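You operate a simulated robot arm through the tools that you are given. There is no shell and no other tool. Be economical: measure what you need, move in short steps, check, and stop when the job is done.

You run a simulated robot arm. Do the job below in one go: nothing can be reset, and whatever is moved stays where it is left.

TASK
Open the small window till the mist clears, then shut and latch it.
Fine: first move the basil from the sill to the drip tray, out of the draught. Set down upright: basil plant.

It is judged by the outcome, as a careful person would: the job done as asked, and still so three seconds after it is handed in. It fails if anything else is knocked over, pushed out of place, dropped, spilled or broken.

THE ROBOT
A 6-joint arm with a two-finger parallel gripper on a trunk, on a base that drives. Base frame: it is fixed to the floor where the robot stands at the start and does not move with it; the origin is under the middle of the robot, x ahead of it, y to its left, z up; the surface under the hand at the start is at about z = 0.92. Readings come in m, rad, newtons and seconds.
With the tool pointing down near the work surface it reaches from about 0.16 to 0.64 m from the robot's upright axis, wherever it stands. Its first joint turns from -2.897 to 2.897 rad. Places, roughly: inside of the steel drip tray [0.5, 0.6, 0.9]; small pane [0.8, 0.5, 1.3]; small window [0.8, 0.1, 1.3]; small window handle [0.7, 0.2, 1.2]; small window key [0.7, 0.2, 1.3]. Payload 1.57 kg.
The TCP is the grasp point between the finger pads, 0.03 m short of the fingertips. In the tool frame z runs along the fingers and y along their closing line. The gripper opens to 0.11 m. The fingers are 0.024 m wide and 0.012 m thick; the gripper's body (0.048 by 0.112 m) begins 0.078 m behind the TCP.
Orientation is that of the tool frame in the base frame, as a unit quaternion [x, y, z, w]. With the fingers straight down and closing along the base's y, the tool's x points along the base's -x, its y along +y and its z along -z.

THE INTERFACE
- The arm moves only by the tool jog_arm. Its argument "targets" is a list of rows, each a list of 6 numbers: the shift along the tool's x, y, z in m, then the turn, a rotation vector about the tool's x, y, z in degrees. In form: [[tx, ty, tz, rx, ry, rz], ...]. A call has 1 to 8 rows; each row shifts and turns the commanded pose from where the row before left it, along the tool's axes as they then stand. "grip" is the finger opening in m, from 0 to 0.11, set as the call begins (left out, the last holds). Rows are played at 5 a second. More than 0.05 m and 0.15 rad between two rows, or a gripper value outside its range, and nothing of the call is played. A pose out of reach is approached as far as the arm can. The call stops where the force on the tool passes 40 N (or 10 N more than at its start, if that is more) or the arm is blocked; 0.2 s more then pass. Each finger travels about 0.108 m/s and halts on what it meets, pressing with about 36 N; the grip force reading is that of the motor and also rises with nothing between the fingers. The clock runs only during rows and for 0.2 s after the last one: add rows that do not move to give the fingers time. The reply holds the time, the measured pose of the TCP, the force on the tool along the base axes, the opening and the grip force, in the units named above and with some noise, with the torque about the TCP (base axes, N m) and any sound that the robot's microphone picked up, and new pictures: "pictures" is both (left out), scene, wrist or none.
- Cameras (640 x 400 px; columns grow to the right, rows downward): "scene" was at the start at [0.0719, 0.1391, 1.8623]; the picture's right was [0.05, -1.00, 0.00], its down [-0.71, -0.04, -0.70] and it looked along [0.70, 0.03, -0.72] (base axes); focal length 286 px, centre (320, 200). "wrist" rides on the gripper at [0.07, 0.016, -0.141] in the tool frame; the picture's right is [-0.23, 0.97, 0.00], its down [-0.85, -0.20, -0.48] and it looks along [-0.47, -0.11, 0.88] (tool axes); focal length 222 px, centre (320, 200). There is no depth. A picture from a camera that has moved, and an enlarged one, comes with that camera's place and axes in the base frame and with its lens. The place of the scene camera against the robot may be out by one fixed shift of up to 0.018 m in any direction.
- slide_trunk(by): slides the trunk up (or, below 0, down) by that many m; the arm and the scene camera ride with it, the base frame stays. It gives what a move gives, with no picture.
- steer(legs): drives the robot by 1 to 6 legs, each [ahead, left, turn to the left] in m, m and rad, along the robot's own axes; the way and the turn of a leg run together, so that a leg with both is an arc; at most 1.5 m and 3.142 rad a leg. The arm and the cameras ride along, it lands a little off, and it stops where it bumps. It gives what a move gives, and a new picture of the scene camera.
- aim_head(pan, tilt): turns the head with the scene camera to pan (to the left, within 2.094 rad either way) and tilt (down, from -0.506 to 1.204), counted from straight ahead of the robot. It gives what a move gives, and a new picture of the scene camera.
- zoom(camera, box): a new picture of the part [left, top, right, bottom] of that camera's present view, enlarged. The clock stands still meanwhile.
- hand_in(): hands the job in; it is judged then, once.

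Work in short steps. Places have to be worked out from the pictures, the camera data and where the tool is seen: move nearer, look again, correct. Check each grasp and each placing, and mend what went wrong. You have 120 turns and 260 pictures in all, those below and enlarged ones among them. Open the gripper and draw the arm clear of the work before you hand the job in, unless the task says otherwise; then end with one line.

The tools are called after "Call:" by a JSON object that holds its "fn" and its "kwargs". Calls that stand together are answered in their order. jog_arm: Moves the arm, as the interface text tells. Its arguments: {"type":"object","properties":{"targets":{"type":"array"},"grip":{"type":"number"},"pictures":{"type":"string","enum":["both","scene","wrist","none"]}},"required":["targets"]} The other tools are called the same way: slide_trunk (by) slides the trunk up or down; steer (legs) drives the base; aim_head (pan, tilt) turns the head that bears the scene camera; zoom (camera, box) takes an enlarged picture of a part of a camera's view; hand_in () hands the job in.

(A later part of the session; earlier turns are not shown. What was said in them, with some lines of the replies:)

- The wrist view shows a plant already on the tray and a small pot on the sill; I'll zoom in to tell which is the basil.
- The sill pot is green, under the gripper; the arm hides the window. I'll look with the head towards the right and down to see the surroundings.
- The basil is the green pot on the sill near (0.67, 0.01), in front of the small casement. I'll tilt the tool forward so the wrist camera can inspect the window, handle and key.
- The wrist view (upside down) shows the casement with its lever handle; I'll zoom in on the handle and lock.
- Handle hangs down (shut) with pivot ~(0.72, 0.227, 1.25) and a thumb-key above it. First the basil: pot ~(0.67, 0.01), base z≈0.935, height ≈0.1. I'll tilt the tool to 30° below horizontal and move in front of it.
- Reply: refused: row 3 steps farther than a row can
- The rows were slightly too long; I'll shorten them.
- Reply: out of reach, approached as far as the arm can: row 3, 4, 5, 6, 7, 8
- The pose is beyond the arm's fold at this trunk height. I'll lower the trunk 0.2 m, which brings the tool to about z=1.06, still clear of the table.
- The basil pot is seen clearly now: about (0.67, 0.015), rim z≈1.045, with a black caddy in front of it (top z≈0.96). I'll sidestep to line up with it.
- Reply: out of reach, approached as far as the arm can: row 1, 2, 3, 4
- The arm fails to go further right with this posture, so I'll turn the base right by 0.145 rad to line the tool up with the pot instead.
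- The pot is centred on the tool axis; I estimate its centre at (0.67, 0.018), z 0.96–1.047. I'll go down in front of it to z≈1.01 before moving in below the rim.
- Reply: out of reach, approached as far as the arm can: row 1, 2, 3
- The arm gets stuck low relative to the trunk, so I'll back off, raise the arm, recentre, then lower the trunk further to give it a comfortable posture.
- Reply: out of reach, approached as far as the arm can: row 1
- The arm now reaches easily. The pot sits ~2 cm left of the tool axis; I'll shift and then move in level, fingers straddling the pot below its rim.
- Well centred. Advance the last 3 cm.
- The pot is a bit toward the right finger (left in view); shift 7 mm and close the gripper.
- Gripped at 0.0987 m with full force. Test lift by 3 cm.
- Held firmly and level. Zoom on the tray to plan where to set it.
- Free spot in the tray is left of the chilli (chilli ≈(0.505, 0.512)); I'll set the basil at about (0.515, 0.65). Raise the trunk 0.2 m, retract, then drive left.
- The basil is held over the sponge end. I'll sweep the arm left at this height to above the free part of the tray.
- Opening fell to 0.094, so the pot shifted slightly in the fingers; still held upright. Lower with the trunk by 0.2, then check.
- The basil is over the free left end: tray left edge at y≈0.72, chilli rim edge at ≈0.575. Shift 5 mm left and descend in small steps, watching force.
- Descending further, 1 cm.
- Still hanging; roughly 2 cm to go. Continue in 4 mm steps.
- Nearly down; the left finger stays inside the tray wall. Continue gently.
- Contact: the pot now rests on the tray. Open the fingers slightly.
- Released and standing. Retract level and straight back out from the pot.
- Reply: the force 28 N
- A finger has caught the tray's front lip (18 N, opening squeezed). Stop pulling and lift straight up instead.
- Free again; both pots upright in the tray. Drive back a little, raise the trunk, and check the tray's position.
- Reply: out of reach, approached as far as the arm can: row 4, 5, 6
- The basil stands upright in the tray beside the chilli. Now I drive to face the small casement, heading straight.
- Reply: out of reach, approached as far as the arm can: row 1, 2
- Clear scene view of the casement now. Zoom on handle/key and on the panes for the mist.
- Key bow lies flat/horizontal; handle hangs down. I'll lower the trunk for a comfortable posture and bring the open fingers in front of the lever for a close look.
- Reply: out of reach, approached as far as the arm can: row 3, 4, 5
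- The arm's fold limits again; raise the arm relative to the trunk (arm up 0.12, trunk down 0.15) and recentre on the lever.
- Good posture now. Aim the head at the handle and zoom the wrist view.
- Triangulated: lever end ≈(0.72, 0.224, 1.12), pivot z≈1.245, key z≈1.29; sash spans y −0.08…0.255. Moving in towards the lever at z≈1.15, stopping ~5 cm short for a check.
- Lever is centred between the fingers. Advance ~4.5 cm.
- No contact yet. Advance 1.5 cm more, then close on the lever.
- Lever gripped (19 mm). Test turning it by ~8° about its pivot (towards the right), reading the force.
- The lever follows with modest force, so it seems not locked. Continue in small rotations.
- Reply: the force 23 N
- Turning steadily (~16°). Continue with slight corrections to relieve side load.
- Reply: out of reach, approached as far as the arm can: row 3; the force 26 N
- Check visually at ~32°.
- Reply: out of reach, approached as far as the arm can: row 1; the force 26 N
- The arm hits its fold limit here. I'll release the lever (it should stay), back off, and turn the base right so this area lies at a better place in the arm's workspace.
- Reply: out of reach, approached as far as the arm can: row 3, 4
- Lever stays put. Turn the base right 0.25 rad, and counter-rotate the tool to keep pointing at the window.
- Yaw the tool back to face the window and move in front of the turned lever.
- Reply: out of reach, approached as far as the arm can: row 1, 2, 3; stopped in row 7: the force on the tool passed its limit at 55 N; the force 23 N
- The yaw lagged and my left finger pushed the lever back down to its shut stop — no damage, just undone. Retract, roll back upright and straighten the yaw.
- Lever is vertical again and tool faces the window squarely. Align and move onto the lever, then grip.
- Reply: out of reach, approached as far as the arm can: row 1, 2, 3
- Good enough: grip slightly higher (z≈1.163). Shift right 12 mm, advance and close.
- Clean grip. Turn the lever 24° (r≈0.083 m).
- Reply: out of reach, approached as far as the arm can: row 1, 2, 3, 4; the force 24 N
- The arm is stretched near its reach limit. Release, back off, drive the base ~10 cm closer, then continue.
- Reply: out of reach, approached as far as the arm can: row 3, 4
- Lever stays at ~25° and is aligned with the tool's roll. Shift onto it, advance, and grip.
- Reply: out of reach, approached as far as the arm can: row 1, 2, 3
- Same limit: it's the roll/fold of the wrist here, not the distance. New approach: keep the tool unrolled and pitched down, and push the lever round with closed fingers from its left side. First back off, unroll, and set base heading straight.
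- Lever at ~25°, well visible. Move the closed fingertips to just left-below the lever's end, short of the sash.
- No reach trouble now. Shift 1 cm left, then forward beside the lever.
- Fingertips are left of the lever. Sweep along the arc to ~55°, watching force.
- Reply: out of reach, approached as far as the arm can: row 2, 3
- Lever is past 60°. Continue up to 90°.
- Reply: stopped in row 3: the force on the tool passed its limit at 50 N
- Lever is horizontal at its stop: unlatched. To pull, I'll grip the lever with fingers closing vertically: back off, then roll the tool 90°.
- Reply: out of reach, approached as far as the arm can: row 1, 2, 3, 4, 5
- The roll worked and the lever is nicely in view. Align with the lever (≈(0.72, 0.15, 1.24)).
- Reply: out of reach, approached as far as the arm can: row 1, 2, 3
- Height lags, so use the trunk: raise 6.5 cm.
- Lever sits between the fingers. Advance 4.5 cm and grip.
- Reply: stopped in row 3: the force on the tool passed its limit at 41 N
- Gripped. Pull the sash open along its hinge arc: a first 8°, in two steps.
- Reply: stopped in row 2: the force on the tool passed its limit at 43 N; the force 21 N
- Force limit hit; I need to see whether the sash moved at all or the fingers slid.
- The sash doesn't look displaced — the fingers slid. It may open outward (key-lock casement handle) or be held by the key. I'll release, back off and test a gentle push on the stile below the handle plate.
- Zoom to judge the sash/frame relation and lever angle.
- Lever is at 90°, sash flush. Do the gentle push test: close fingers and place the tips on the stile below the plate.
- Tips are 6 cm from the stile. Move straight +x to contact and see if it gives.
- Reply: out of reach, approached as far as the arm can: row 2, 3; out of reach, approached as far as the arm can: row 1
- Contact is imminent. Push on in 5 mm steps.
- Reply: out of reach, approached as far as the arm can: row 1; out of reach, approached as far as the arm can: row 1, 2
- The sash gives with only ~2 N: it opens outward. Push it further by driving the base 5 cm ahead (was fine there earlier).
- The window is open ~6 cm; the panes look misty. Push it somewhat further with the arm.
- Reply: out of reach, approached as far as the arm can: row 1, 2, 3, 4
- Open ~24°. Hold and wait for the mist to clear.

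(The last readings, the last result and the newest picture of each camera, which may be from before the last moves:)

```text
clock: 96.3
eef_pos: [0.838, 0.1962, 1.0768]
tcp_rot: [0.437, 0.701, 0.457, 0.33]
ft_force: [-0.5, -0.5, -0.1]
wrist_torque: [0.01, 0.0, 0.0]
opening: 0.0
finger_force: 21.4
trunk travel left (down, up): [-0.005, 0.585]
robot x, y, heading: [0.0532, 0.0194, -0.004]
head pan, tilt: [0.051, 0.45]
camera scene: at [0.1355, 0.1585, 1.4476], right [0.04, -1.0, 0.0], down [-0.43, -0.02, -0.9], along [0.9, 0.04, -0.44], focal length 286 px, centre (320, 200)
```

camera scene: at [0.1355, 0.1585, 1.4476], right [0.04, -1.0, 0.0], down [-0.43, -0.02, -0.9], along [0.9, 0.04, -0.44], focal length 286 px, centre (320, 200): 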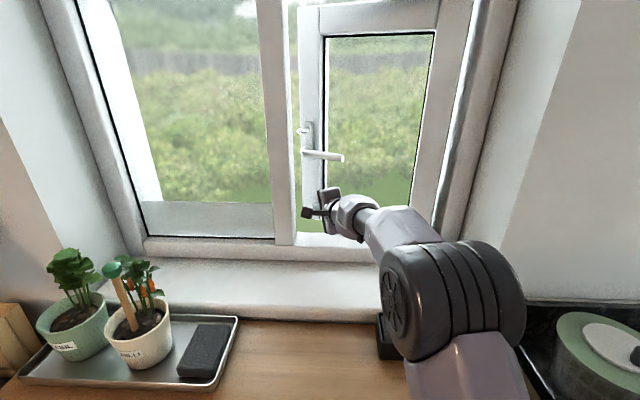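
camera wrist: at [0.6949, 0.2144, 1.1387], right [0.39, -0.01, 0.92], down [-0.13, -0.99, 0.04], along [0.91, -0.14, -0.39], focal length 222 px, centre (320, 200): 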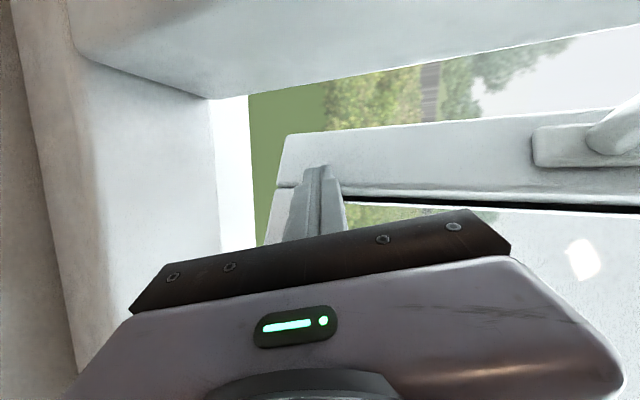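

Tilt the head up to inspect the panes for mist.

Call:
{"fn": "aim_head", "kwargs": {"pan": 0.35, "tilt": 0.15}}

Call:
{"fn": "zoom", "kwargs": {"camera": "scene", "box": [0, 0, 640, 400]}}

```text
clock: 97.1
eef_pos: [0.8386, 0.1962, 1.0759]
tcp_rot: [0.438, 0.7, 0.457, 0.33]
ft_force: [-0.4, -0.4, 0.2]
wrist_torque: [0.0, 0.02, -0.02]
opening: 0.0001
finger_force: 21.4
trunk travel left (down, up): [-0.005, 0.585]
robot x, y, heading: [0.0507, 0.0163, -0.007]
head pan, tilt: [0.351, 0.15]
camera scene: at [0.131, 0.1857, 1.4755], right [0.34, -0.94, 0.0], down [-0.14, -0.05, -0.99], along [0.93, 0.33, -0.15], focal length 286 px, centre (320, 200)
```

scene: 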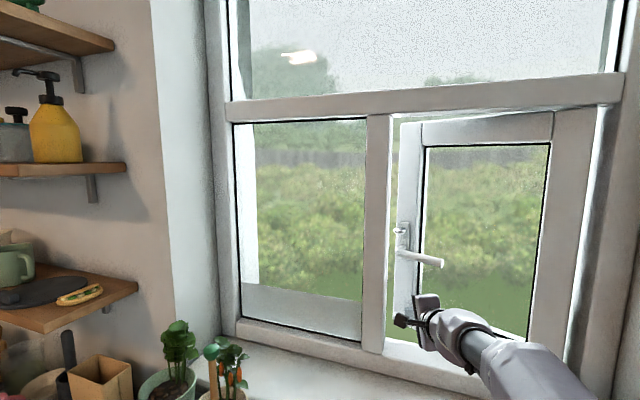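

```text
1.00 times, centred on (320, 200) of scene (not enlarged: the box is as wide or as high as the picture)
camera zoom: at [0.131, 0.1857, 1.4755], right [0.34, -0.94, 0.0], down [-0.14, -0.05, -0.99], along [0.93, 0.33, -0.15], focal length 286 px, centre (320, 200)
```

zoom: 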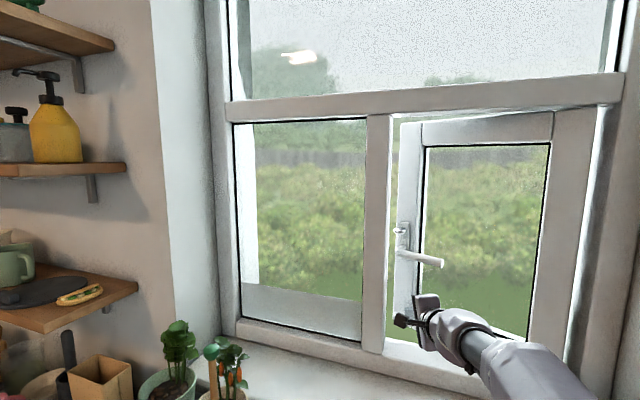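

Zoom on the left small pane and the opening gap to compare haze.

Call:
{"fn": "zoom", "kwargs": {"camera": "scene", "box": [225, 110, 425, 350]}}

Call:
{"fn": "zoom", "kwargs": {"camera": "scene", "box": [380, 110, 560, 340]}}

```text
1.67 times, centred on (325, 230) of scene
camera zoom: at [0.131, 0.1857, 1.4755], right [0.34, -0.94, 0.0], down [-0.14, -0.05, -0.99], along [0.93, 0.33, -0.15], focal length 476 px, centre (312, 150)
```

zoom: 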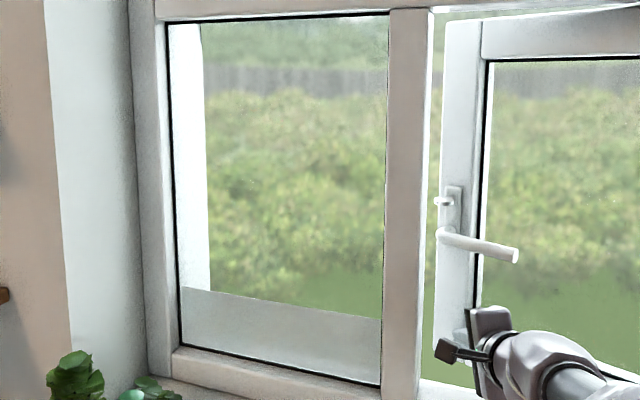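

```text
1.74 times, centred on (470, 225) of scene
camera zoom: at [0.131, 0.1857, 1.4755], right [0.34, -0.94, 0.0], down [-0.14, -0.05, -0.99], along [0.93, 0.33, -0.15], focal length 497 px, centre (59, 156)
```

zoom: 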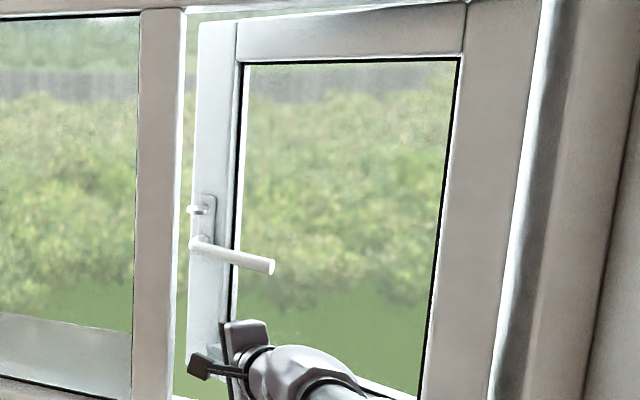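

The lower grey band and haze on the left pane could be the mist. Keep waiting with the window open and compare.

Call:
{"fn": "jog_arm", "kwargs": {"targets": [[0, 0, 0, 0, 0, 0], [0, 0, 0, 0, 0, 0], [0, 0, 0, 0, 0, 0], [0, 0, 0, 0, 0, 0], [0, 0, 0, 0, 0, 0], [0, 0, 0, 0, 0, 0], [0, 0, 0, 0, 0, 0], [0, 0, 0, 0, 0, 0]], "pictures": "none"}}

Call:
{"fn": "jog_arm", "kwargs": {"targets": [[0, 0, 0, 0, 0, 0], [0, 0, 0, 0, 0, 0], [0, 0, 0, 0, 0, 0], [0, 0, 0, 0, 0, 0], [0, 0, 0, 0, 0, 0], [0, 0, 0, 0, 0, 0], [0, 0, 0, 0, 0, 0], [0, 0, 0, 0, 0, 0]], "pictures": "none"}}

Call:
{"fn": "jog_arm", "kwargs": {"targets": [[0, 0, 0, 0, 0, 0], [0, 0, 0, 0, 0, 0], [0, 0, 0, 0, 0, 0], [0, 0, 0, 0, 0, 0], [0, 0, 0, 0, 0, 0], [0, 0, 0, 0, 0, 0], [0, 0, 0, 0, 0, 0], [0, 0, 0, 0, 0, 0]], "pictures": "scene"}}

Call:
{"fn": "zoom", "kwargs": {"camera": "scene", "box": [225, 110, 425, 350]}}

```text
clock: 98.9
eef_pos: [0.8391, 0.1963, 1.0767]
tcp_rot: [0.438, 0.701, 0.456, 0.331]
ft_force: [-0.7, 0.7, -0.3]
wrist_torque: [0.03, 0.02, 0.01]
opening: 0.0
finger_force: 21.3
trunk travel left (down, up): [-0.005, 0.585]
robot x, y, heading: [0.0539, 0.0219, -0.007]
head pan, tilt: [0.351, 0.15]
```

```text
clock: 100.7
eef_pos: [0.839, 0.1955, 1.0757]
tcp_rot: [0.438, 0.7, 0.458, 0.33]
ft_force: [-0.3, 0.0, -0.9]
wrist_torque: [0.0, 0.03, 0.03]
opening: 0.0002
finger_force: 21.0
trunk travel left (down, up): [-0.005, 0.585]
robot x, y, heading: [0.0531, 0.0194, -0.002]
head pan, tilt: [0.351, 0.15]
```

```text
clock: 102.5
eef_pos: [0.8392, 0.1956, 1.0754]
tcp_rot: [0.437, 0.7, 0.457, 0.331]
ft_force: [1.0, -0.5, 0.6]
wrist_torque: [0.02, 0.02, -0.02]
opening: 0.0
finger_force: 21.5
trunk travel left (down, up): [-0.005, 0.585]
robot x, y, heading: [0.0513, 0.0217, -0.008]
head pan, tilt: [0.351, 0.15]
camera scene: at [0.131, 0.1858, 1.4755], right [0.34, -0.94, 0.0], down [-0.14, -0.05, -0.99], along [0.93, 0.33, -0.15], focal length 286 px, centre (320, 200)
```

scene: 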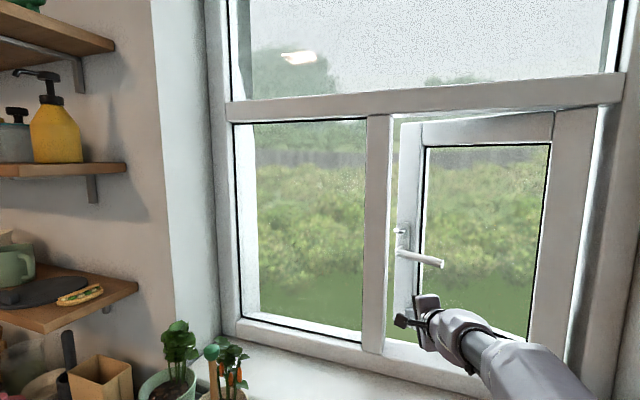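

```text
1.67 times, centred on (325, 230) of scene
camera zoom: at [0.131, 0.1858, 1.4755], right [0.34, -0.94, 0.0], down [-0.14, -0.05, -0.99], along [0.93, 0.33, -0.15], focal length 476 px, centre (312, 150)
```

zoom: 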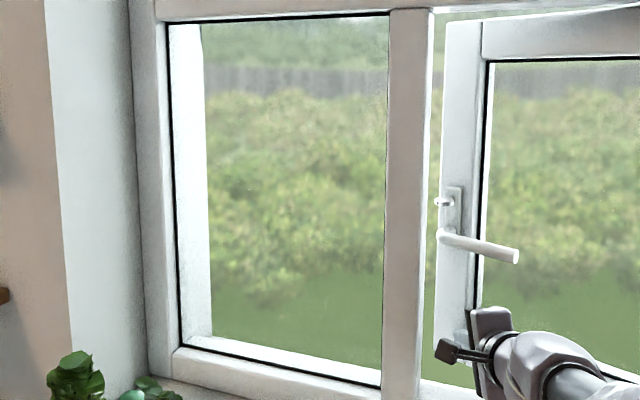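

The grey mist band on the pane has gone: mist cleared. Now shut it: retract, raise the trunk, and get ready to pinch the lever again to pull the sash closed.

Call:
{"fn": "jog_arm", "kwargs": {"targets": [[0, 0, -0.04, 0, 0, 0], [0, 0, -0.04, 0, 0, 0], [0, 0, -0.04, 0, 0, 0], [0, 0, -0.04, 0, 0, 0]], "grip": 0.06, "pictures": "none"}}

Call:
{"fn": "slide_trunk", "kwargs": {"by": 0.13}}

Call:
{"fn": "jog_arm", "kwargs": {"targets": [[0, 0, 0, 0.38, -6.1, 2.55], [0, 0, 0, 0.38, -6.1, 2.55], [0, 0, 0, 0.38, -6.1, 2.55]], "pictures": "both"}}

```text
clock: 103.5
eef_pos: [0.7, 0.1417, 1.1354]
tcp_rot: [0.439, 0.703, 0.454, 0.327]
ft_force: [0.3, -0.4, 0.2]
wrist_torque: [-0.02, -0.01, 0.01]
opening: 0.06
finger_force: 0.1
trunk travel left (down, up): [-0.005, 0.585]
robot x, y, heading: [0.0504, 0.0234, -0.004]
head pan, tilt: [0.351, 0.15]
```

```text
clock: 105.1
eef_pos: [0.7006, 0.1421, 1.2652]
tcp_rot: [0.44, 0.703, 0.454, 0.327]
ft_force: [-0.1, -0.3, 0.5]
wrist_torque: [0.0, 0.01, 0.02]
opening: 0.0601
finger_force: 0.1
trunk travel left (down, up): [-0.135, 0.455]
robot x, y, heading: [0.0535, 0.0202, -0.004]
head pan, tilt: [0.351, 0.15]
```

```text
clock: 105.9
eef_pos: [0.7056, 0.1434, 1.2732]
tcp_rot: [0.503, 0.646, 0.43, 0.381]
ft_force: [0.4, 0.8, -0.4]
wrist_torque: [0.01, 0.02, -0.01]
opening: 0.06
finger_force: 0.0
out of reach, approached as far as the arm can: row 2, 3
trunk travel left (down, up): [-0.135, 0.455]
robot x, y, heading: [0.0543, 0.0188, -0.012]
head pan, tilt: [0.351, 0.15]
camera scene: at [0.131, 0.1859, 1.6055], right [0.34, -0.94, 0.0], down [-0.14, -0.05, -0.99], along [0.93, 0.33, -0.15], focal length 286 px, centre (320, 200)
camera wrist: at [0.5651, 0.1898, 1.334], right [0.36, -0.1, 0.93], down [-0.33, -0.94, 0.03], along [0.87, -0.32, -0.37], focal length 222 px, centre (320, 200)
```

scene: 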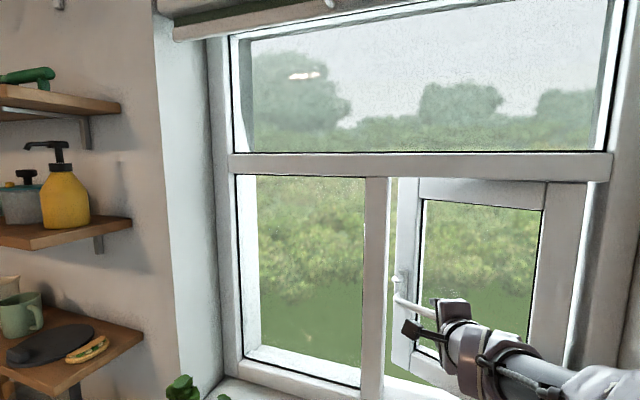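
wrist: 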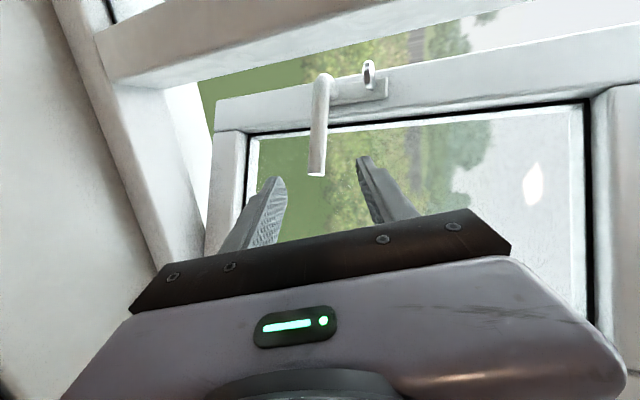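

Lever is straight ahead at ≈(0.81, 0.165, 1.24). Advance 10 cm in two stages.

Call:
{"fn": "jog_arm", "kwargs": {"targets": [[0.0014, 0.0007, 0.03, 0, 0, 0], [0.0014, 0.0007, 0.03, 0, 0, 0]], "pictures": "wrist"}}

```text
clock: 106.5
eef_pos: [0.7591, 0.1562, 1.2543]
tcp_rot: [0.503, 0.646, 0.431, 0.38]
ft_force: [0.4, 0.1, 0.2]
wrist_torque: [0.03, -0.01, -0.02]
opening: 0.0598
finger_force: 0.1
trunk travel left (down, up): [-0.135, 0.455]
robot x, y, heading: [0.052, 0.0193, -0.007]
head pan, tilt: [0.351, 0.15]
camera wrist: at [0.6203, 0.2017, 1.3138], right [0.36, -0.1, 0.93], down [-0.33, -0.94, 0.03], along [0.87, -0.32, -0.37], focal length 222 px, centre (320, 200)
```

wrist: 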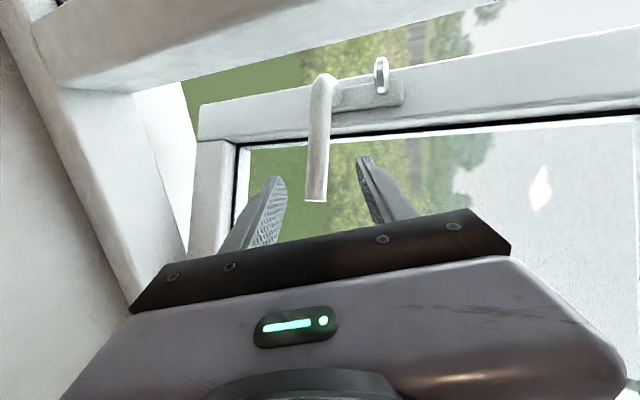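

Centred. Advance the rest and pinch.

Call:
{"fn": "jog_arm", "kwargs": {"targets": [[0.001, 0, 0.025, 0, 0, 0], [0.001, 0, 0.02, 0, 0, 0]], "pictures": "wrist"}}

Call:
{"fn": "jog_arm", "kwargs": {"targets": [[0, 0, 0, 0, 0, 0], [0, 0, 0, 0, 0, 0]], "grip": 0.015, "pictures": "wrist"}}

```text
clock: 107.1
eef_pos: [0.8008, 0.1656, 1.2406]
tcp_rot: [0.502, 0.646, 0.43, 0.38]
ft_force: [-0.1, 1.0, 0.1]
wrist_torque: [0.01, -0.04, 0.0]
opening: 0.0601
finger_force: 0.0
trunk travel left (down, up): [-0.135, 0.455]
robot x, y, heading: [0.0503, 0.0187, -0.003]
head pan, tilt: [0.351, 0.15]
camera wrist: at [0.6614, 0.2115, 1.2999], right [0.36, -0.1, 0.93], down [-0.33, -0.94, 0.03], along [0.87, -0.32, -0.37], focal length 222 px, centre (320, 200)
```

wrist: 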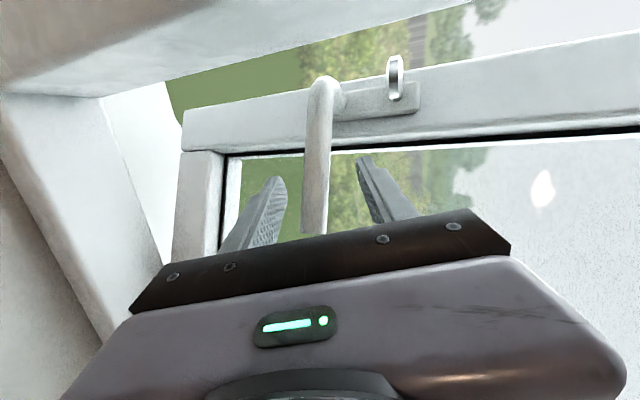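

```text
clock: 107.7
eef_pos: [0.7999, 0.1658, 1.2385]
tcp_rot: [0.504, 0.645, 0.431, 0.38]
ft_force: [-5.8, -0.2, -11.1]
wrist_torque: [0.68, -0.26, -0.99]
opening: 0.0271
finger_force: 38.0
trunk travel left (down, up): [-0.135, 0.455]
robot x, y, heading: [0.0488, 0.0139, -0.008]
head pan, tilt: [0.351, 0.15]
camera wrist: at [0.6609, 0.2113, 1.2989], right [0.36, -0.1, 0.93], down [-0.33, -0.94, 0.02], along [0.87, -0.32, -0.38], focal length 222 px, centre (320, 200)
```

wrist: 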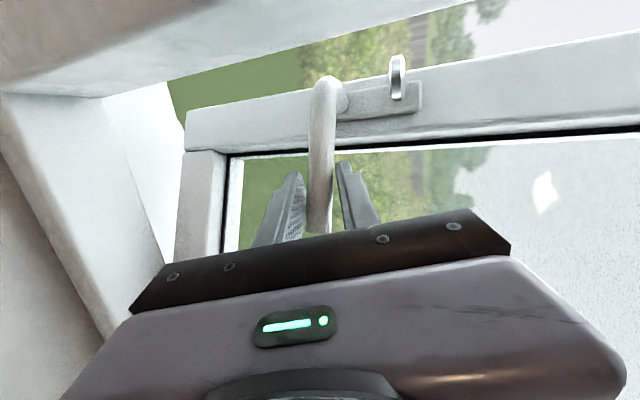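

Pinched. Pull straight back (−x) 8 cm; the pads can swivel on the lever.

Call:
{"fn": "jog_arm", "kwargs": {"targets": [[0.0041, -0.0064, -0.0185, 0, 0, 0], [0.0041, -0.0064, -0.0185, 0, 0, 0], [0.0041, -0.0064, -0.0185, 0, 0, 0], [0.0031, -0.0048, -0.0139, 0, 0, 0]], "pictures": "both"}}

```text
clock: 108.7
eef_pos: [0.7261, 0.1617, 1.24]
tcp_rot: [0.504, 0.644, 0.432, 0.38]
ft_force: [4.4, -21.8, 0.5]
wrist_torque: [1.01, -0.28, -0.36]
opening: 0.0238
finger_force: 35.8
trunk travel left (down, up): [-0.135, 0.455]
robot x, y, heading: [0.0528, 0.0199, -0.008]
head pan, tilt: [0.351, 0.15]
camera scene: at [0.1318, 0.181, 1.6061], right [0.34, -0.94, 0.0], down [-0.14, -0.05, -0.99], along [0.93, 0.33, -0.15], focal length 286 px, centre (320, 200)
camera wrist: at [0.5879, 0.2081, 1.3007], right [0.36, -0.11, 0.93], down [-0.33, -0.94, 0.02], along [0.87, -0.32, -0.37], focal length 222 px, centre (320, 200)
```

scene: 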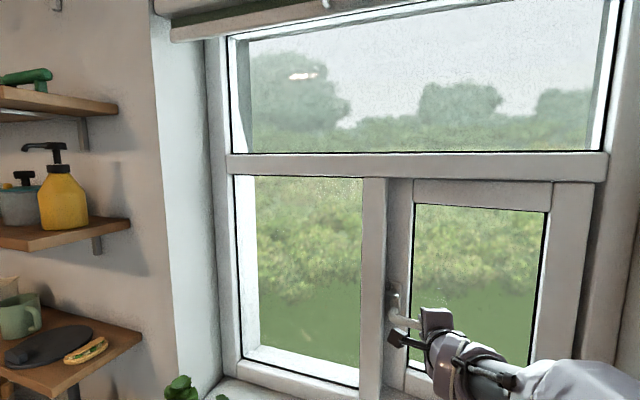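
wrist: 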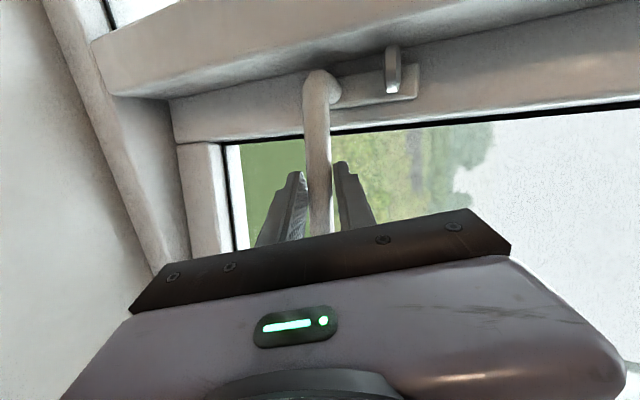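

Almost shut. Continue pulling, easing to the right to relieve side force.

Call:
{"fn": "jog_arm", "kwargs": {"targets": [[-0.0016, -0.0033, -0.0087, 0, 0, 0], [-0.0011, -0.0033, -0.0088, 0, 0, 0], [0.0012, -0.0019, -0.0056, 0, 0, 0]], "pictures": "both"}}

```text
clock: 109.5
eef_pos: [0.7024, 0.1575, 1.2407]
tcp_rot: [0.502, 0.644, 0.433, 0.381]
ft_force: [8.4, -12.4, 13.1]
wrist_torque: [1.21, -0.39, 0.29]
opening: 0.0232
finger_force: 35.7
trunk travel left (down, up): [-0.135, 0.455]
robot x, y, heading: [0.0498, 0.0189, -0.01]
head pan, tilt: [0.351, 0.15]
camera scene: at [0.131, 0.1829, 1.606], right [0.34, -0.94, 0.0], down [-0.14, -0.05, -0.99], along [0.93, 0.33, -0.15], focal length 286 px, centre (320, 200)
camera wrist: at [0.5631, 0.2035, 1.3005], right [0.36, -0.1, 0.93], down [-0.33, -0.94, 0.02], along [0.87, -0.32, -0.37], focal length 222 px, centre (320, 200)
```

scene: 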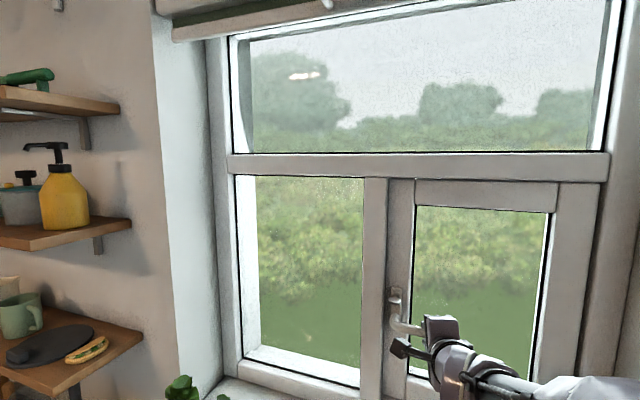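
wrist: 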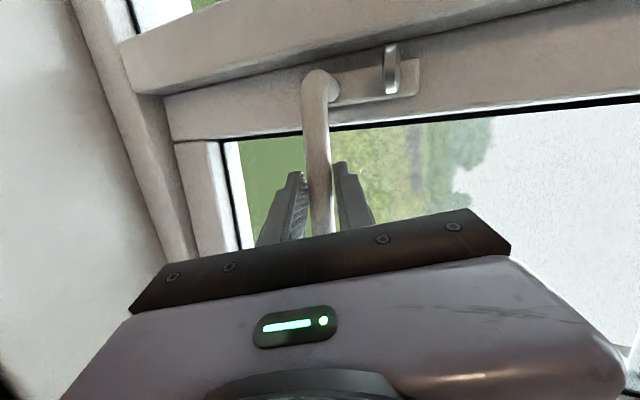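

Looks shut. One more small pull to confirm the stop.

Call:
{"fn": "jog_arm", "kwargs": {"targets": [[0.0012, -0.0019, -0.0056, 0, 0, 0], [0.0012, -0.0019, -0.0056, 0, 0, 0]], "pictures": "none"}}

Call:
{"fn": "zoom", "kwargs": {"camera": "scene", "box": [340, 160, 500, 400]}}

```text
clock: 110.1
eef_pos: [0.6892, 0.1554, 1.2407]
tcp_rot: [0.504, 0.645, 0.431, 0.38]
ft_force: [11.0, -20.9, 19.3]
wrist_torque: [1.16, -0.43, -0.19]
opening: 0.0229
finger_force: 35.0
trunk travel left (down, up): [-0.135, 0.455]
robot x, y, heading: [0.053, 0.0163, -0.009]
head pan, tilt: [0.351, 0.15]
```

```text
1.67 times, centred on (420, 280) of scene
camera zoom: at [0.131, 0.1809, 1.6062], right [0.34, -0.94, 0.0], down [-0.14, -0.05, -0.99], along [0.93, 0.33, -0.15], focal length 476 px, centre (153, 67)
```

zoom: 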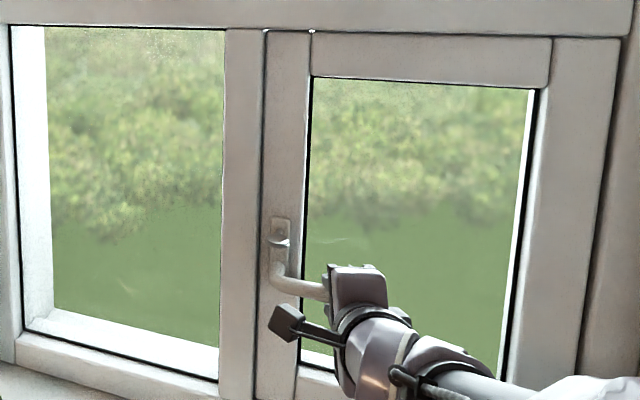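

The sash is back flush. Now latch: release, retract, and bring the closed fingertips above the lever's end to push it down.

Call:
{"fn": "jog_arm", "kwargs": {"targets": [[0, 0, 0, 0, 0, 0], [0, 0, -0.03, 0, 0, 0], [0, 0, -0.03, 0, 0, 0], [0, 0, -0.02, 0, 0, 0]], "grip": 0.07, "pictures": "wrist"}}

Call:
{"fn": "jog_arm", "kwargs": {"targets": [[-0.0147, 0.0142, 0, 0, 0, 0], [-0.0147, 0.0142, 0, 0, 0, 0], [0, 0, 0, 0, 0, 0]], "grip": 0.0, "pictures": "both"}}

```text
clock: 111.1
eef_pos: [0.6163, 0.1466, 1.2648]
tcp_rot: [0.503, 0.645, 0.432, 0.38]
ft_force: [-0.3, -0.5, 0.6]
wrist_torque: [0.02, 0.01, -0.01]
opening: 0.0701
finger_force: 0.0
trunk travel left (down, up): [-0.135, 0.455]
robot x, y, heading: [0.052, 0.0198, -0.011]
head pan, tilt: [0.351, 0.15]
camera wrist: at [0.4766, 0.1921, 1.3251], right [0.36, -0.1, 0.93], down [-0.33, -0.94, 0.03], along [0.87, -0.32, -0.37], focal length 222 px, centre (320, 200)
```

wrist: 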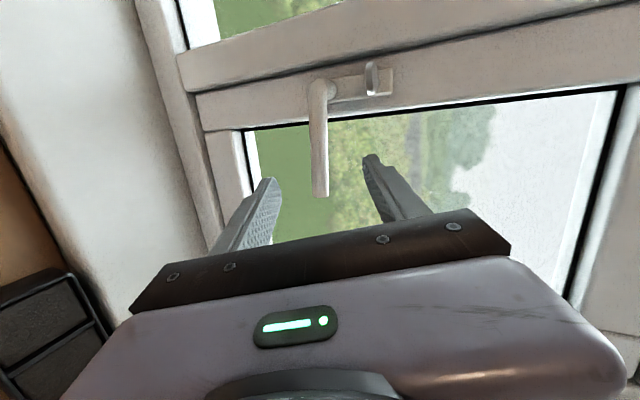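

```text
clock: 111.9
eef_pos: [0.6311, 0.123, 1.2937]
tcp_rot: [0.503, 0.646, 0.431, 0.38]
ft_force: [-0.2, 0.3, 0.5]
wrist_torque: [0.02, -0.06, -0.01]
opening: 0.0001
finger_force: 21.5
trunk travel left (down, up): [-0.135, 0.455]
robot x, y, heading: [0.0525, 0.0175, -0.003]
head pan, tilt: [0.351, 0.15]
camera scene: at [0.131, 0.1858, 1.6055], right [0.34, -0.94, 0.0], down [-0.14, -0.05, -0.99], along [0.93, 0.33, -0.15], focal length 286 px, centre (320, 200)
camera wrist: at [0.492, 0.1684, 1.3546], right [0.36, -0.1, 0.93], down [-0.33, -0.94, 0.02], along [0.87, -0.32, -0.37], focal length 222 px, centre (320, 200)
```

scene: 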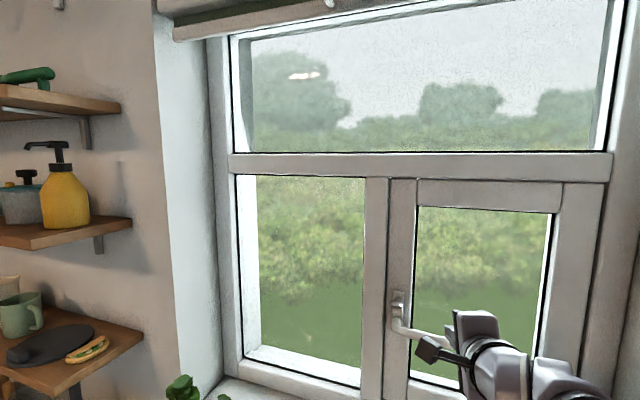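
wrist: 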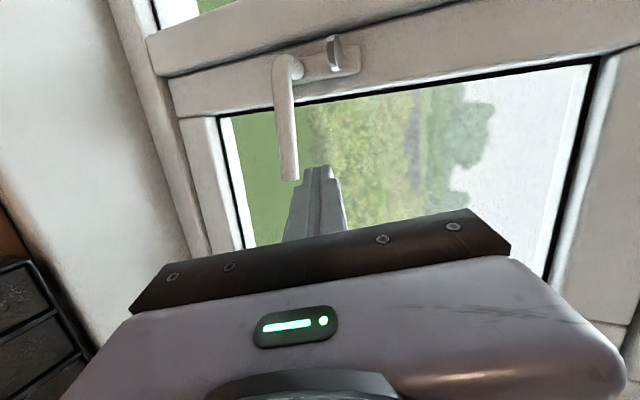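

Fingertips above and in front of the lever end. Move forward over the lever.

Call:
{"fn": "jog_arm", "kwargs": {"targets": [[-0.0052, 0.0089, 0.0315, 0, 0, 0], [-0.0052, 0.0089, 0.0315, 0, 0, 0]], "pictures": "wrist"}}

```text
clock: 112.5
eef_pos: [0.6992, 0.1254, 1.2911]
tcp_rot: [0.502, 0.646, 0.431, 0.38]
ft_force: [1.0, 0.8, -0.8]
wrist_torque: [0.01, 0.03, -0.03]
opening: 0.0001
finger_force: 21.6
trunk travel left (down, up): [-0.135, 0.455]
robot x, y, heading: [0.0531, 0.0225, -0.003]
head pan, tilt: [0.351, 0.15]
camera wrist: at [0.5594, 0.1708, 1.3521], right [0.36, -0.1, 0.93], down [-0.33, -0.94, 0.03], along [0.87, -0.32, -0.37], focal length 222 px, centre (320, 200)
```

wrist: 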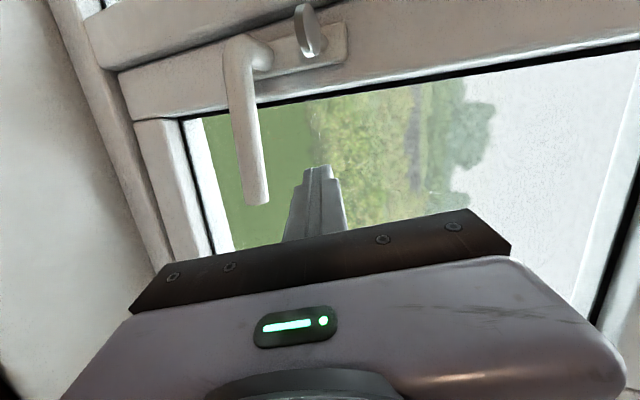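

Tips are above the lever (up is right in this view). Push down with the trunk 8.5 cm.

Call:
{"fn": "slide_trunk", "kwargs": {"by": -0.085}}

Call:
{"fn": "jog_arm", "kwargs": {"targets": [[0, 0, 0, 0, 0, 0]], "pictures": "both"}}

```text
clock: 113.7
eef_pos: [0.6975, 0.1246, 1.2066]
tcp_rot: [0.502, 0.646, 0.431, 0.38]
ft_force: [0.1, 0.0, 0.0]
wrist_torque: [0.03, -0.03, 0.01]
opening: 0.0002
finger_force: 21.0
trunk travel left (down, up): [-0.05, 0.54]
robot x, y, heading: [0.0498, 0.0181, -0.009]
head pan, tilt: [0.351, 0.15]
```

```text
clock: 114.1
eef_pos: [0.6989, 0.1243, 1.2074]
tcp_rot: [0.502, 0.646, 0.432, 0.38]
ft_force: [-0.1, -0.2, -1.1]
wrist_torque: [-0.02, -0.03, 0.01]
opening: 0.0002
finger_force: 21.4
trunk travel left (down, up): [-0.05, 0.54]
robot x, y, heading: [0.0535, 0.0186, -0.006]
head pan, tilt: [0.351, 0.15]
camera scene: at [0.131, 0.1858, 1.5206], right [0.34, -0.94, 0.0], down [-0.14, -0.05, -0.99], along [0.93, 0.33, -0.15], focal length 286 px, centre (320, 200)
camera wrist: at [0.5585, 0.1707, 1.2673], right [0.36, -0.1, 0.93], down [-0.33, -0.94, 0.02], along [0.87, -0.32, -0.37], focal length 222 px, centre (320, 200)
```

scene: 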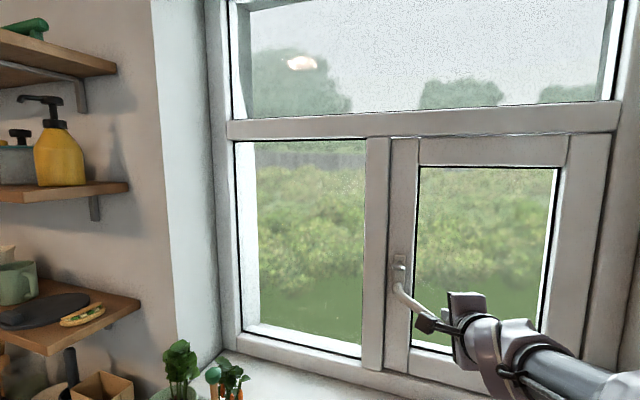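
wrist: 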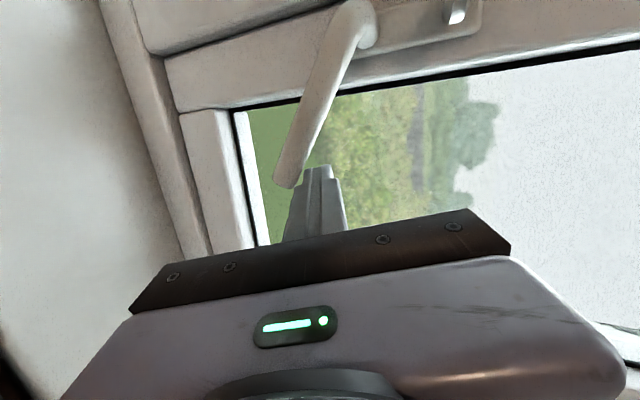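

Lever is at ~50°, working well. Now sweep left 5 cm.

Call:
{"fn": "jog_arm", "kwargs": {"targets": [[0.0163, 0.0021, 0.0029, 0, 0, 0], [0.0163, 0.0021, 0.0029, 0, 0, 0], [0.0163, 0.0021, 0.0029, 0, 0, 0]], "pictures": "wrist"}}

Call:
{"fn": "slide_trunk", "kwargs": {"by": -0.04}}

Call:
{"fn": "jog_arm", "kwargs": {"targets": [[0.0098, 0.0012, 0.0017, 0, 0, 0], [0.0098, 0.0012, 0.0017, 0, 0, 0]], "pictures": "both"}}

```text
clock: 114.9
eef_pos: [0.6979, 0.1754, 1.2084]
tcp_rot: [0.503, 0.646, 0.43, 0.381]
ft_force: [0.5, 0.4, 0.2]
wrist_torque: [0.0, 0.0, 0.04]
opening: 0.0
finger_force: 21.2
trunk travel left (down, up): [-0.05, 0.54]
robot x, y, heading: [0.053, 0.019, -0.006]
head pan, tilt: [0.351, 0.15]
camera wrist: at [0.5587, 0.2208, 1.2683], right [0.36, -0.1, 0.93], down [-0.33, -0.94, 0.03], along [0.87, -0.32, -0.37], focal length 222 px, centre (320, 200)
```

wrist: 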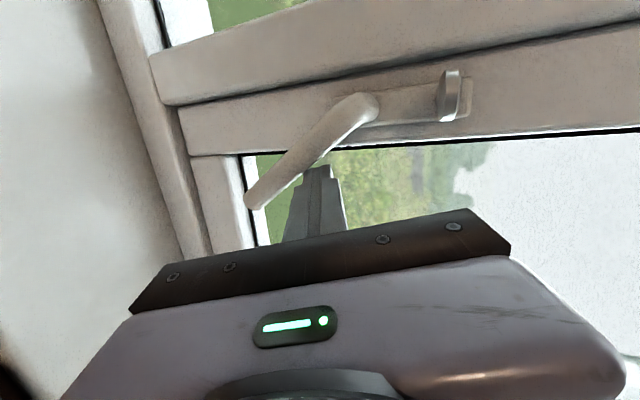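

```text
clock: 115.7
eef_pos: [0.6985, 0.175, 1.1681]
tcp_rot: [0.502, 0.646, 0.432, 0.38]
ft_force: [0.8, -0.9, 0.5]
wrist_torque: [-0.03, 0.0, 0.0]
opening: 0.0
finger_force: 21.2
trunk travel left (down, up): [-0.01, 0.58]
robot x, y, heading: [0.0486, 0.0227, -0.007]
head pan, tilt: [0.351, 0.15]
```

```text
clock: 116.3
eef_pos: [0.6978, 0.1948, 1.1671]
tcp_rot: [0.503, 0.646, 0.431, 0.38]
ft_force: [0.2, 0.9, 0.9]
wrist_torque: [0.03, 0.0, 0.0]
opening: 0.0
finger_force: 21.2
trunk travel left (down, up): [-0.01, 0.58]
robot x, y, heading: [0.0565, 0.0168, -0.006]
head pan, tilt: [0.351, 0.15]
camera scene: at [0.1309, 0.1859, 1.4806], right [0.34, -0.94, 0.0], down [-0.14, -0.05, -0.99], along [0.93, 0.33, -0.15], focal length 286 px, centre (320, 200)
camera wrist: at [0.5587, 0.2408, 1.228], right [0.36, -0.1, 0.93], down [-0.33, -0.94, 0.02], along [0.87, -0.32, -0.37], focal length 222 px, centre (320, 200)
```

scene: 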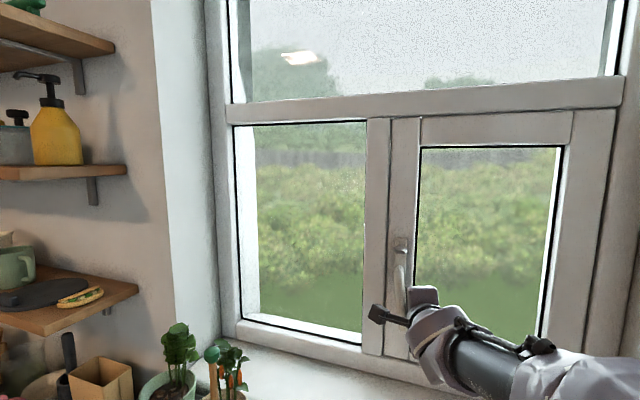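
wrist: 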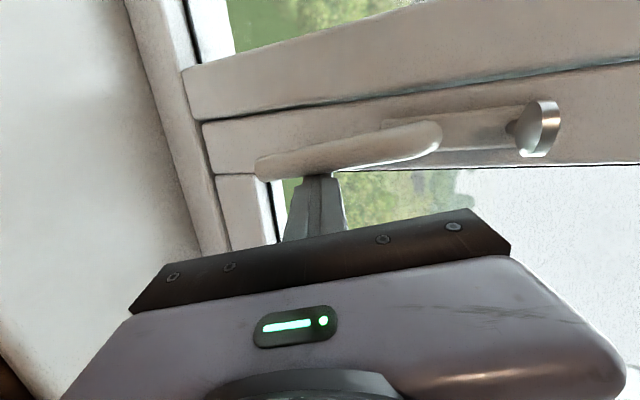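

Lever is within a few degrees of vertical. Push on left until it meets its stop.

Call:
{"fn": "jog_arm", "kwargs": {"targets": [[0.0049, 0.0006, 0.0009, 0, 0, 0], [0.0049, 0.0006, 0.0009, 0, 0, 0], [0.0049, 0.0006, 0.0009, 0, 0, 0], [0.0049, 0.0006, 0.0009, 0, 0, 0]], "pictures": "wrist"}}

```text
clock: 117.5
eef_pos: [0.6994, 0.2056, 1.1691]
tcp_rot: [0.506, 0.643, 0.429, 0.383]
ft_force: [-0.8, -15.8, 0.8]
wrist_torque: [0.03, -0.2, -0.04]
opening: 0.0
finger_force: 20.9
trunk travel left (down, up): [-0.01, 0.58]
robot x, y, heading: [0.0515, 0.0201, -0.016]
head pan, tilt: [0.351, 0.15]
stopped in row 4: the force on the tool passed its limit at 41 N (the readings are from after the stop); the commanded pose is now the measured one
camera wrist: at [0.5601, 0.2527, 1.2281], right [0.36, -0.11, 0.93], down [-0.34, -0.94, 0.03], along [0.87, -0.33, -0.37], focal length 222 px, centre (320, 200)
```

wrist: 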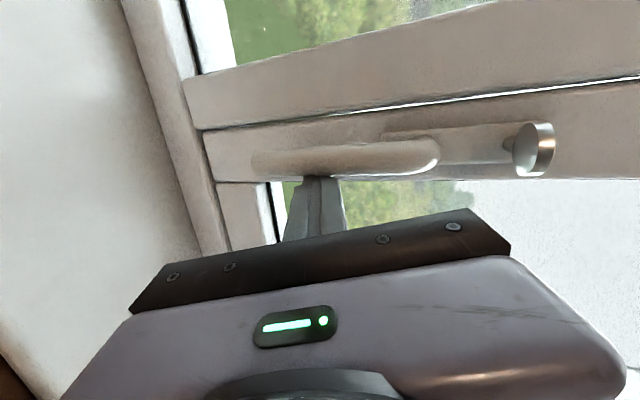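

Lever at its stop (41 N). Move off it and retract, then inspect.

Call:
{"fn": "jog_arm", "kwargs": {"targets": [[-0.01, 0, 0, 0, 0, 0], [0, 0, -0.04, 0, 0, 0], [0, 0, -0.045, 0, 0, 0], [0, 0, -0.045, 0, 0, 0]], "pictures": "scene"}}

Call:
{"fn": "zoom", "kwargs": {"camera": "scene", "box": [350, 100, 480, 380]}}

Call:
{"fn": "zoom", "kwargs": {"camera": "wrist", "box": [180, 20, 620, 200]}}

```text
clock: 118.5
eef_pos: [0.5767, 0.1777, 1.2125]
tcp_rot: [0.505, 0.644, 0.428, 0.382]
ft_force: [0.2, -0.4, 0.2]
wrist_torque: [0.02, -0.02, 0.01]
opening: 0.0004
finger_force: 21.3
trunk travel left (down, up): [-0.01, 0.58]
robot x, y, heading: [0.0516, 0.0219, -0.009]
head pan, tilt: [0.351, 0.15]
camera scene: at [0.131, 0.1849, 1.4806], right [0.33, -0.94, 0.0], down [-0.14, -0.05, -0.99], along [0.93, 0.33, -0.15], focal length 286 px, centre (320, 200)
```

scene: 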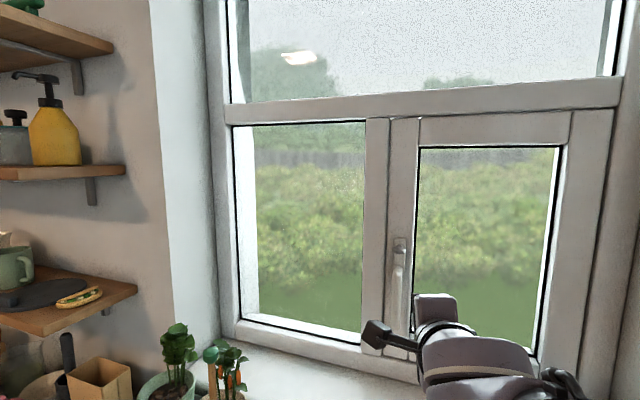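

```text
1.43 times, centred on (415, 240) of scene
camera zoom: at [0.131, 0.1849, 1.4806], right [0.33, -0.94, 0.0], down [-0.14, -0.05, -0.99], along [0.93, 0.33, -0.15], focal length 408 px, centre (184, 143)
```

zoom: 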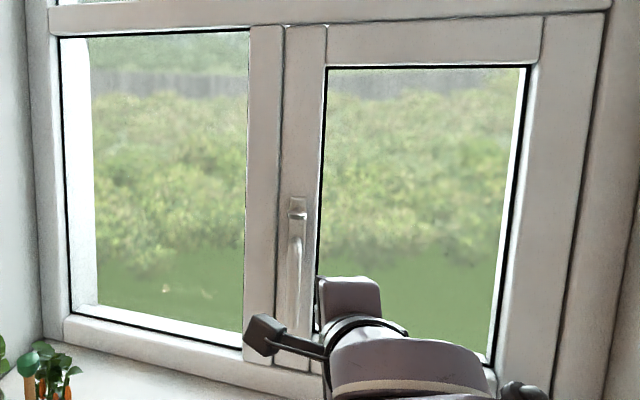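

```text
1.45 times, centred on (400, 110) of wrist
camera zoom: at [0.4384, 0.2258, 1.2726], right [0.36, -0.1, 0.93], down [-0.34, -0.94, 0.03], along [0.87, -0.32, -0.37], focal length 323 px, centre (204, 331)
```

zoom: 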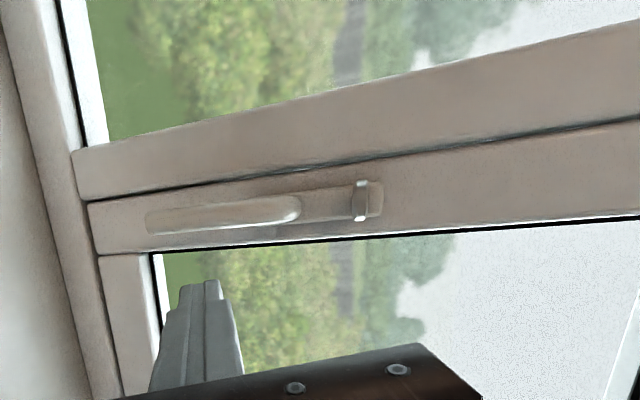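

Looks shut with lever fully down. Do a light push test on the stile above the key to confirm it is latched.

Call:
{"fn": "slide_trunk", "kwargs": {"by": 0.17}}

Call:
{"fn": "jog_arm", "kwargs": {"targets": [[0.004, 0.0069, 0.0331, 0, 0, 0], [0.004, 0.0069, 0.0331, 0, 0, 0], [0.004, 0.0069, 0.0331, 0, 0, 0], [0.004, 0.0069, 0.0331, 0, 0, 0]], "pictures": "wrist"}}

```text
clock: 120.4
eef_pos: [0.5763, 0.1798, 1.3812]
tcp_rot: [0.505, 0.644, 0.429, 0.382]
ft_force: [0.2, 0.3, 0.0]
wrist_torque: [0.05, 0.05, -0.01]
opening: 0.0001
finger_force: 21.3
trunk travel left (down, up): [-0.18, 0.41]
robot x, y, heading: [0.0484, 0.0178, -0.01]
head pan, tilt: [0.351, 0.15]
```

```text
clock: 121.4
eef_pos: [0.7064, 0.2205, 1.3633]
tcp_rot: [0.505, 0.644, 0.428, 0.383]
ft_force: [0.6, 0.5, -0.5]
wrist_torque: [0.0, 0.01, -0.02]
opening: 0.0
finger_force: 21.3
trunk travel left (down, up): [-0.18, 0.41]
robot x, y, heading: [0.0512, 0.019, -0.011]
head pan, tilt: [0.351, 0.15]
camera wrist: at [0.5679, 0.2678, 1.4229], right [0.36, -0.1, 0.93], down [-0.34, -0.94, 0.03], along [0.87, -0.32, -0.37], focal length 222 px, centre (320, 200)
```

wrist: 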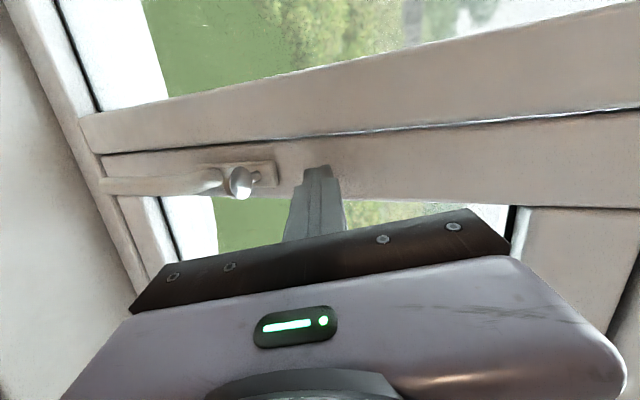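

Now push +x in 4 mm steps.

Call:
{"fn": "jog_arm", "kwargs": {"targets": [[-0.0008, 0.0013, 0.0037, 0, 0, 0], [-0.0008, 0.0013, 0.0037, 0, 0, 0], [-0.0008, 0.0013, 0.0037, 0, 0, 0]], "pictures": "none"}}

Call:
{"fn": "jog_arm", "kwargs": {"targets": [[-0.0008, 0.0013, 0.0037, 0, 0, 0]], "pictures": "none"}}

```text
clock: 122.2
eef_pos: [0.7142, 0.2198, 1.3644]
tcp_rot: [0.505, 0.644, 0.429, 0.383]
ft_force: [-15.8, -2.0, -2.7]
wrist_torque: [0.03, 0.12, -0.13]
opening: 0.0002
finger_force: 21.3
trunk travel left (down, up): [-0.18, 0.41]
robot x, y, heading: [0.0527, 0.0171, -0.008]
head pan, tilt: [0.351, 0.15]
```

```text
clock: 122.8
eef_pos: [0.7145, 0.2195, 1.3649]
tcp_rot: [0.504, 0.644, 0.43, 0.383]
ft_force: [-26.5, -4.7, 1.3]
wrist_torque: [-0.01, -0.06, -0.26]
opening: 0.0003
finger_force: 20.8
trunk travel left (down, up): [-0.18, 0.41]
robot x, y, heading: [0.0475, 0.0162, -0.008]
head pan, tilt: [0.351, 0.15]
stopped in row 1: the force on the tool passed its limit at 41 N (the readings are from after the stop); the commanded pose is now the measured one
```

It resists 41 N without moving: shut and latched. Retract, open the gripper, and look at the tray.

Call:
{"fn": "jog_arm", "kwargs": {"targets": [[0, 0, -0.04, 0, 0, 0], [0, 0, -0.045, 0, 0, 0], [0, 0, -0.045, 0, 0, 0], [0, 0, -0.045, 0, 0, 0]], "grip": 0.06, "pictures": "none"}}

Call:
{"fn": "steer", "kwargs": {"legs": [[-0.15, 0, 0]]}}

Call:
{"fn": "aim_head", "kwargs": {"pan": 0.4, "tilt": 0.7}}

```text
clock: 123.8
eef_pos: [0.5586, 0.1915, 1.4206]
tcp_rot: [0.506, 0.645, 0.428, 0.381]
ft_force: [0.2, -0.3, 0.6]
wrist_torque: [0.0, -0.01, 0.01]
opening: 0.0603
finger_force: 0.1
trunk travel left (down, up): [-0.18, 0.41]
robot x, y, heading: [0.0516, 0.0197, -0.01]
head pan, tilt: [0.351, 0.15]
```

```text
clock: 125.2
eef_pos: [0.4059, 0.1933, 1.4201]
tcp_rot: [0.504, 0.645, 0.428, 0.383]
ft_force: [-0.1, 0.1, 0.3]
wrist_torque: [-0.01, 0.01, -0.04]
opening: 0.0601
finger_force: 0.0
trunk travel left (down, up): [-0.18, 0.41]
robot x, y, heading: [-0.0997, 0.0227, -0.012]
head pan, tilt: [0.351, 0.15]
camera scene: at [-0.0221, 0.1865, 1.6506], right [0.33, -0.94, 0.0], down [-0.14, -0.05, -0.99], along [0.93, 0.33, -0.15], focal length 286 px, centre (320, 200)
```

scene: 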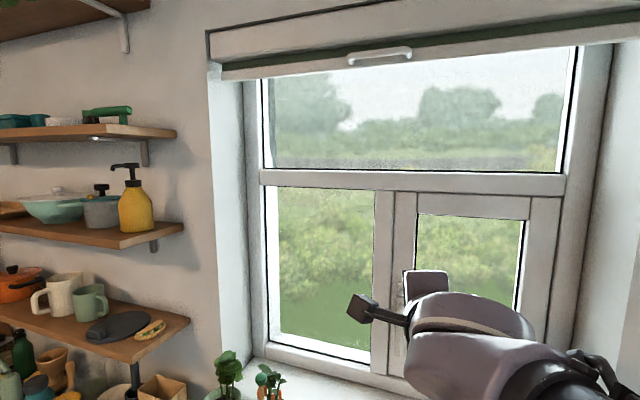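

```text
clock: 126.2
eef_pos: [0.4072, 0.1932, 1.4183]
tcp_rot: [0.506, 0.646, 0.427, 0.381]
ft_force: [0.3, 0.0, 0.0]
wrist_torque: [0.02, 0.01, 0.0]
opening: 0.0599
finger_force: 0.1
trunk travel left (down, up): [-0.18, 0.41]
robot x, y, heading: [-0.1017, 0.0215, -0.01]
head pan, tilt: [0.4, 0.7]
camera scene: at [-0.0251, 0.1888, 1.6125], right [0.37, -0.93, 0.0], down [-0.49, -0.2, -0.85], along [0.79, 0.32, -0.53], focal length 286 px, centre (320, 200)
```

scene: 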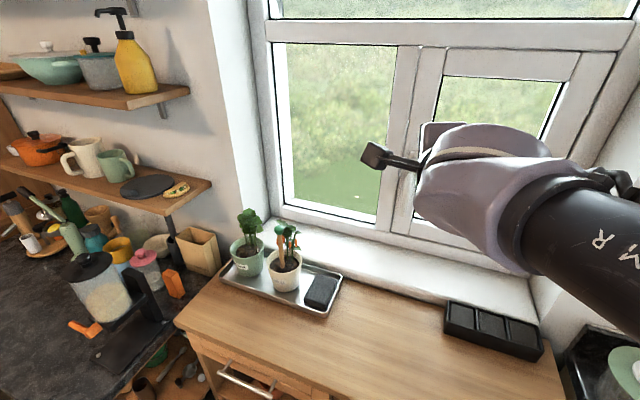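

Call:
{"fn": "zoom", "kwargs": {"camera": "scene", "box": [190, 190, 380, 330]}}

```text
2.86 times, centred on (285, 260) of scene
camera zoom: at [-0.0251, 0.1888, 1.6125], right [0.37, -0.93, 0.0], down [-0.49, -0.2, -0.85], along [0.79, 0.32, -0.53], focal length 817 px, centre (420, 29)
```

zoom: 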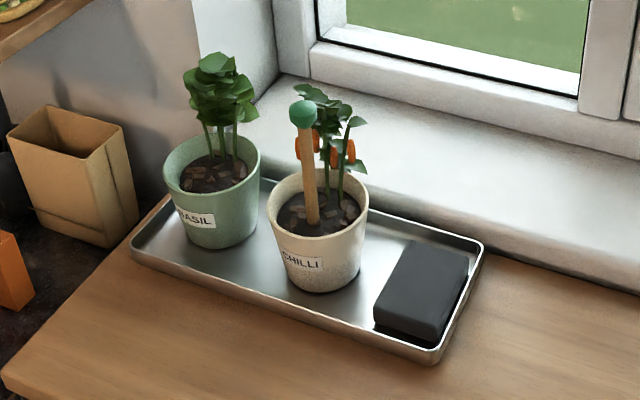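

The basil stands upright in the tray next to the chilli. The tray's front right corner is at (0.436, 0.359), the same as before the move. The mist has cleared, the window is shut and latched, and the arm is clear with the gripper open, so I'm handing in.

Call:
{"fn": "hand_in", "kwargs": {}}

```text
The job is handed in.
```

The basil stands upright in the drip tray. I opened the small window until the mist cleared, then shut and latched it; the latch held against a 41 N push.
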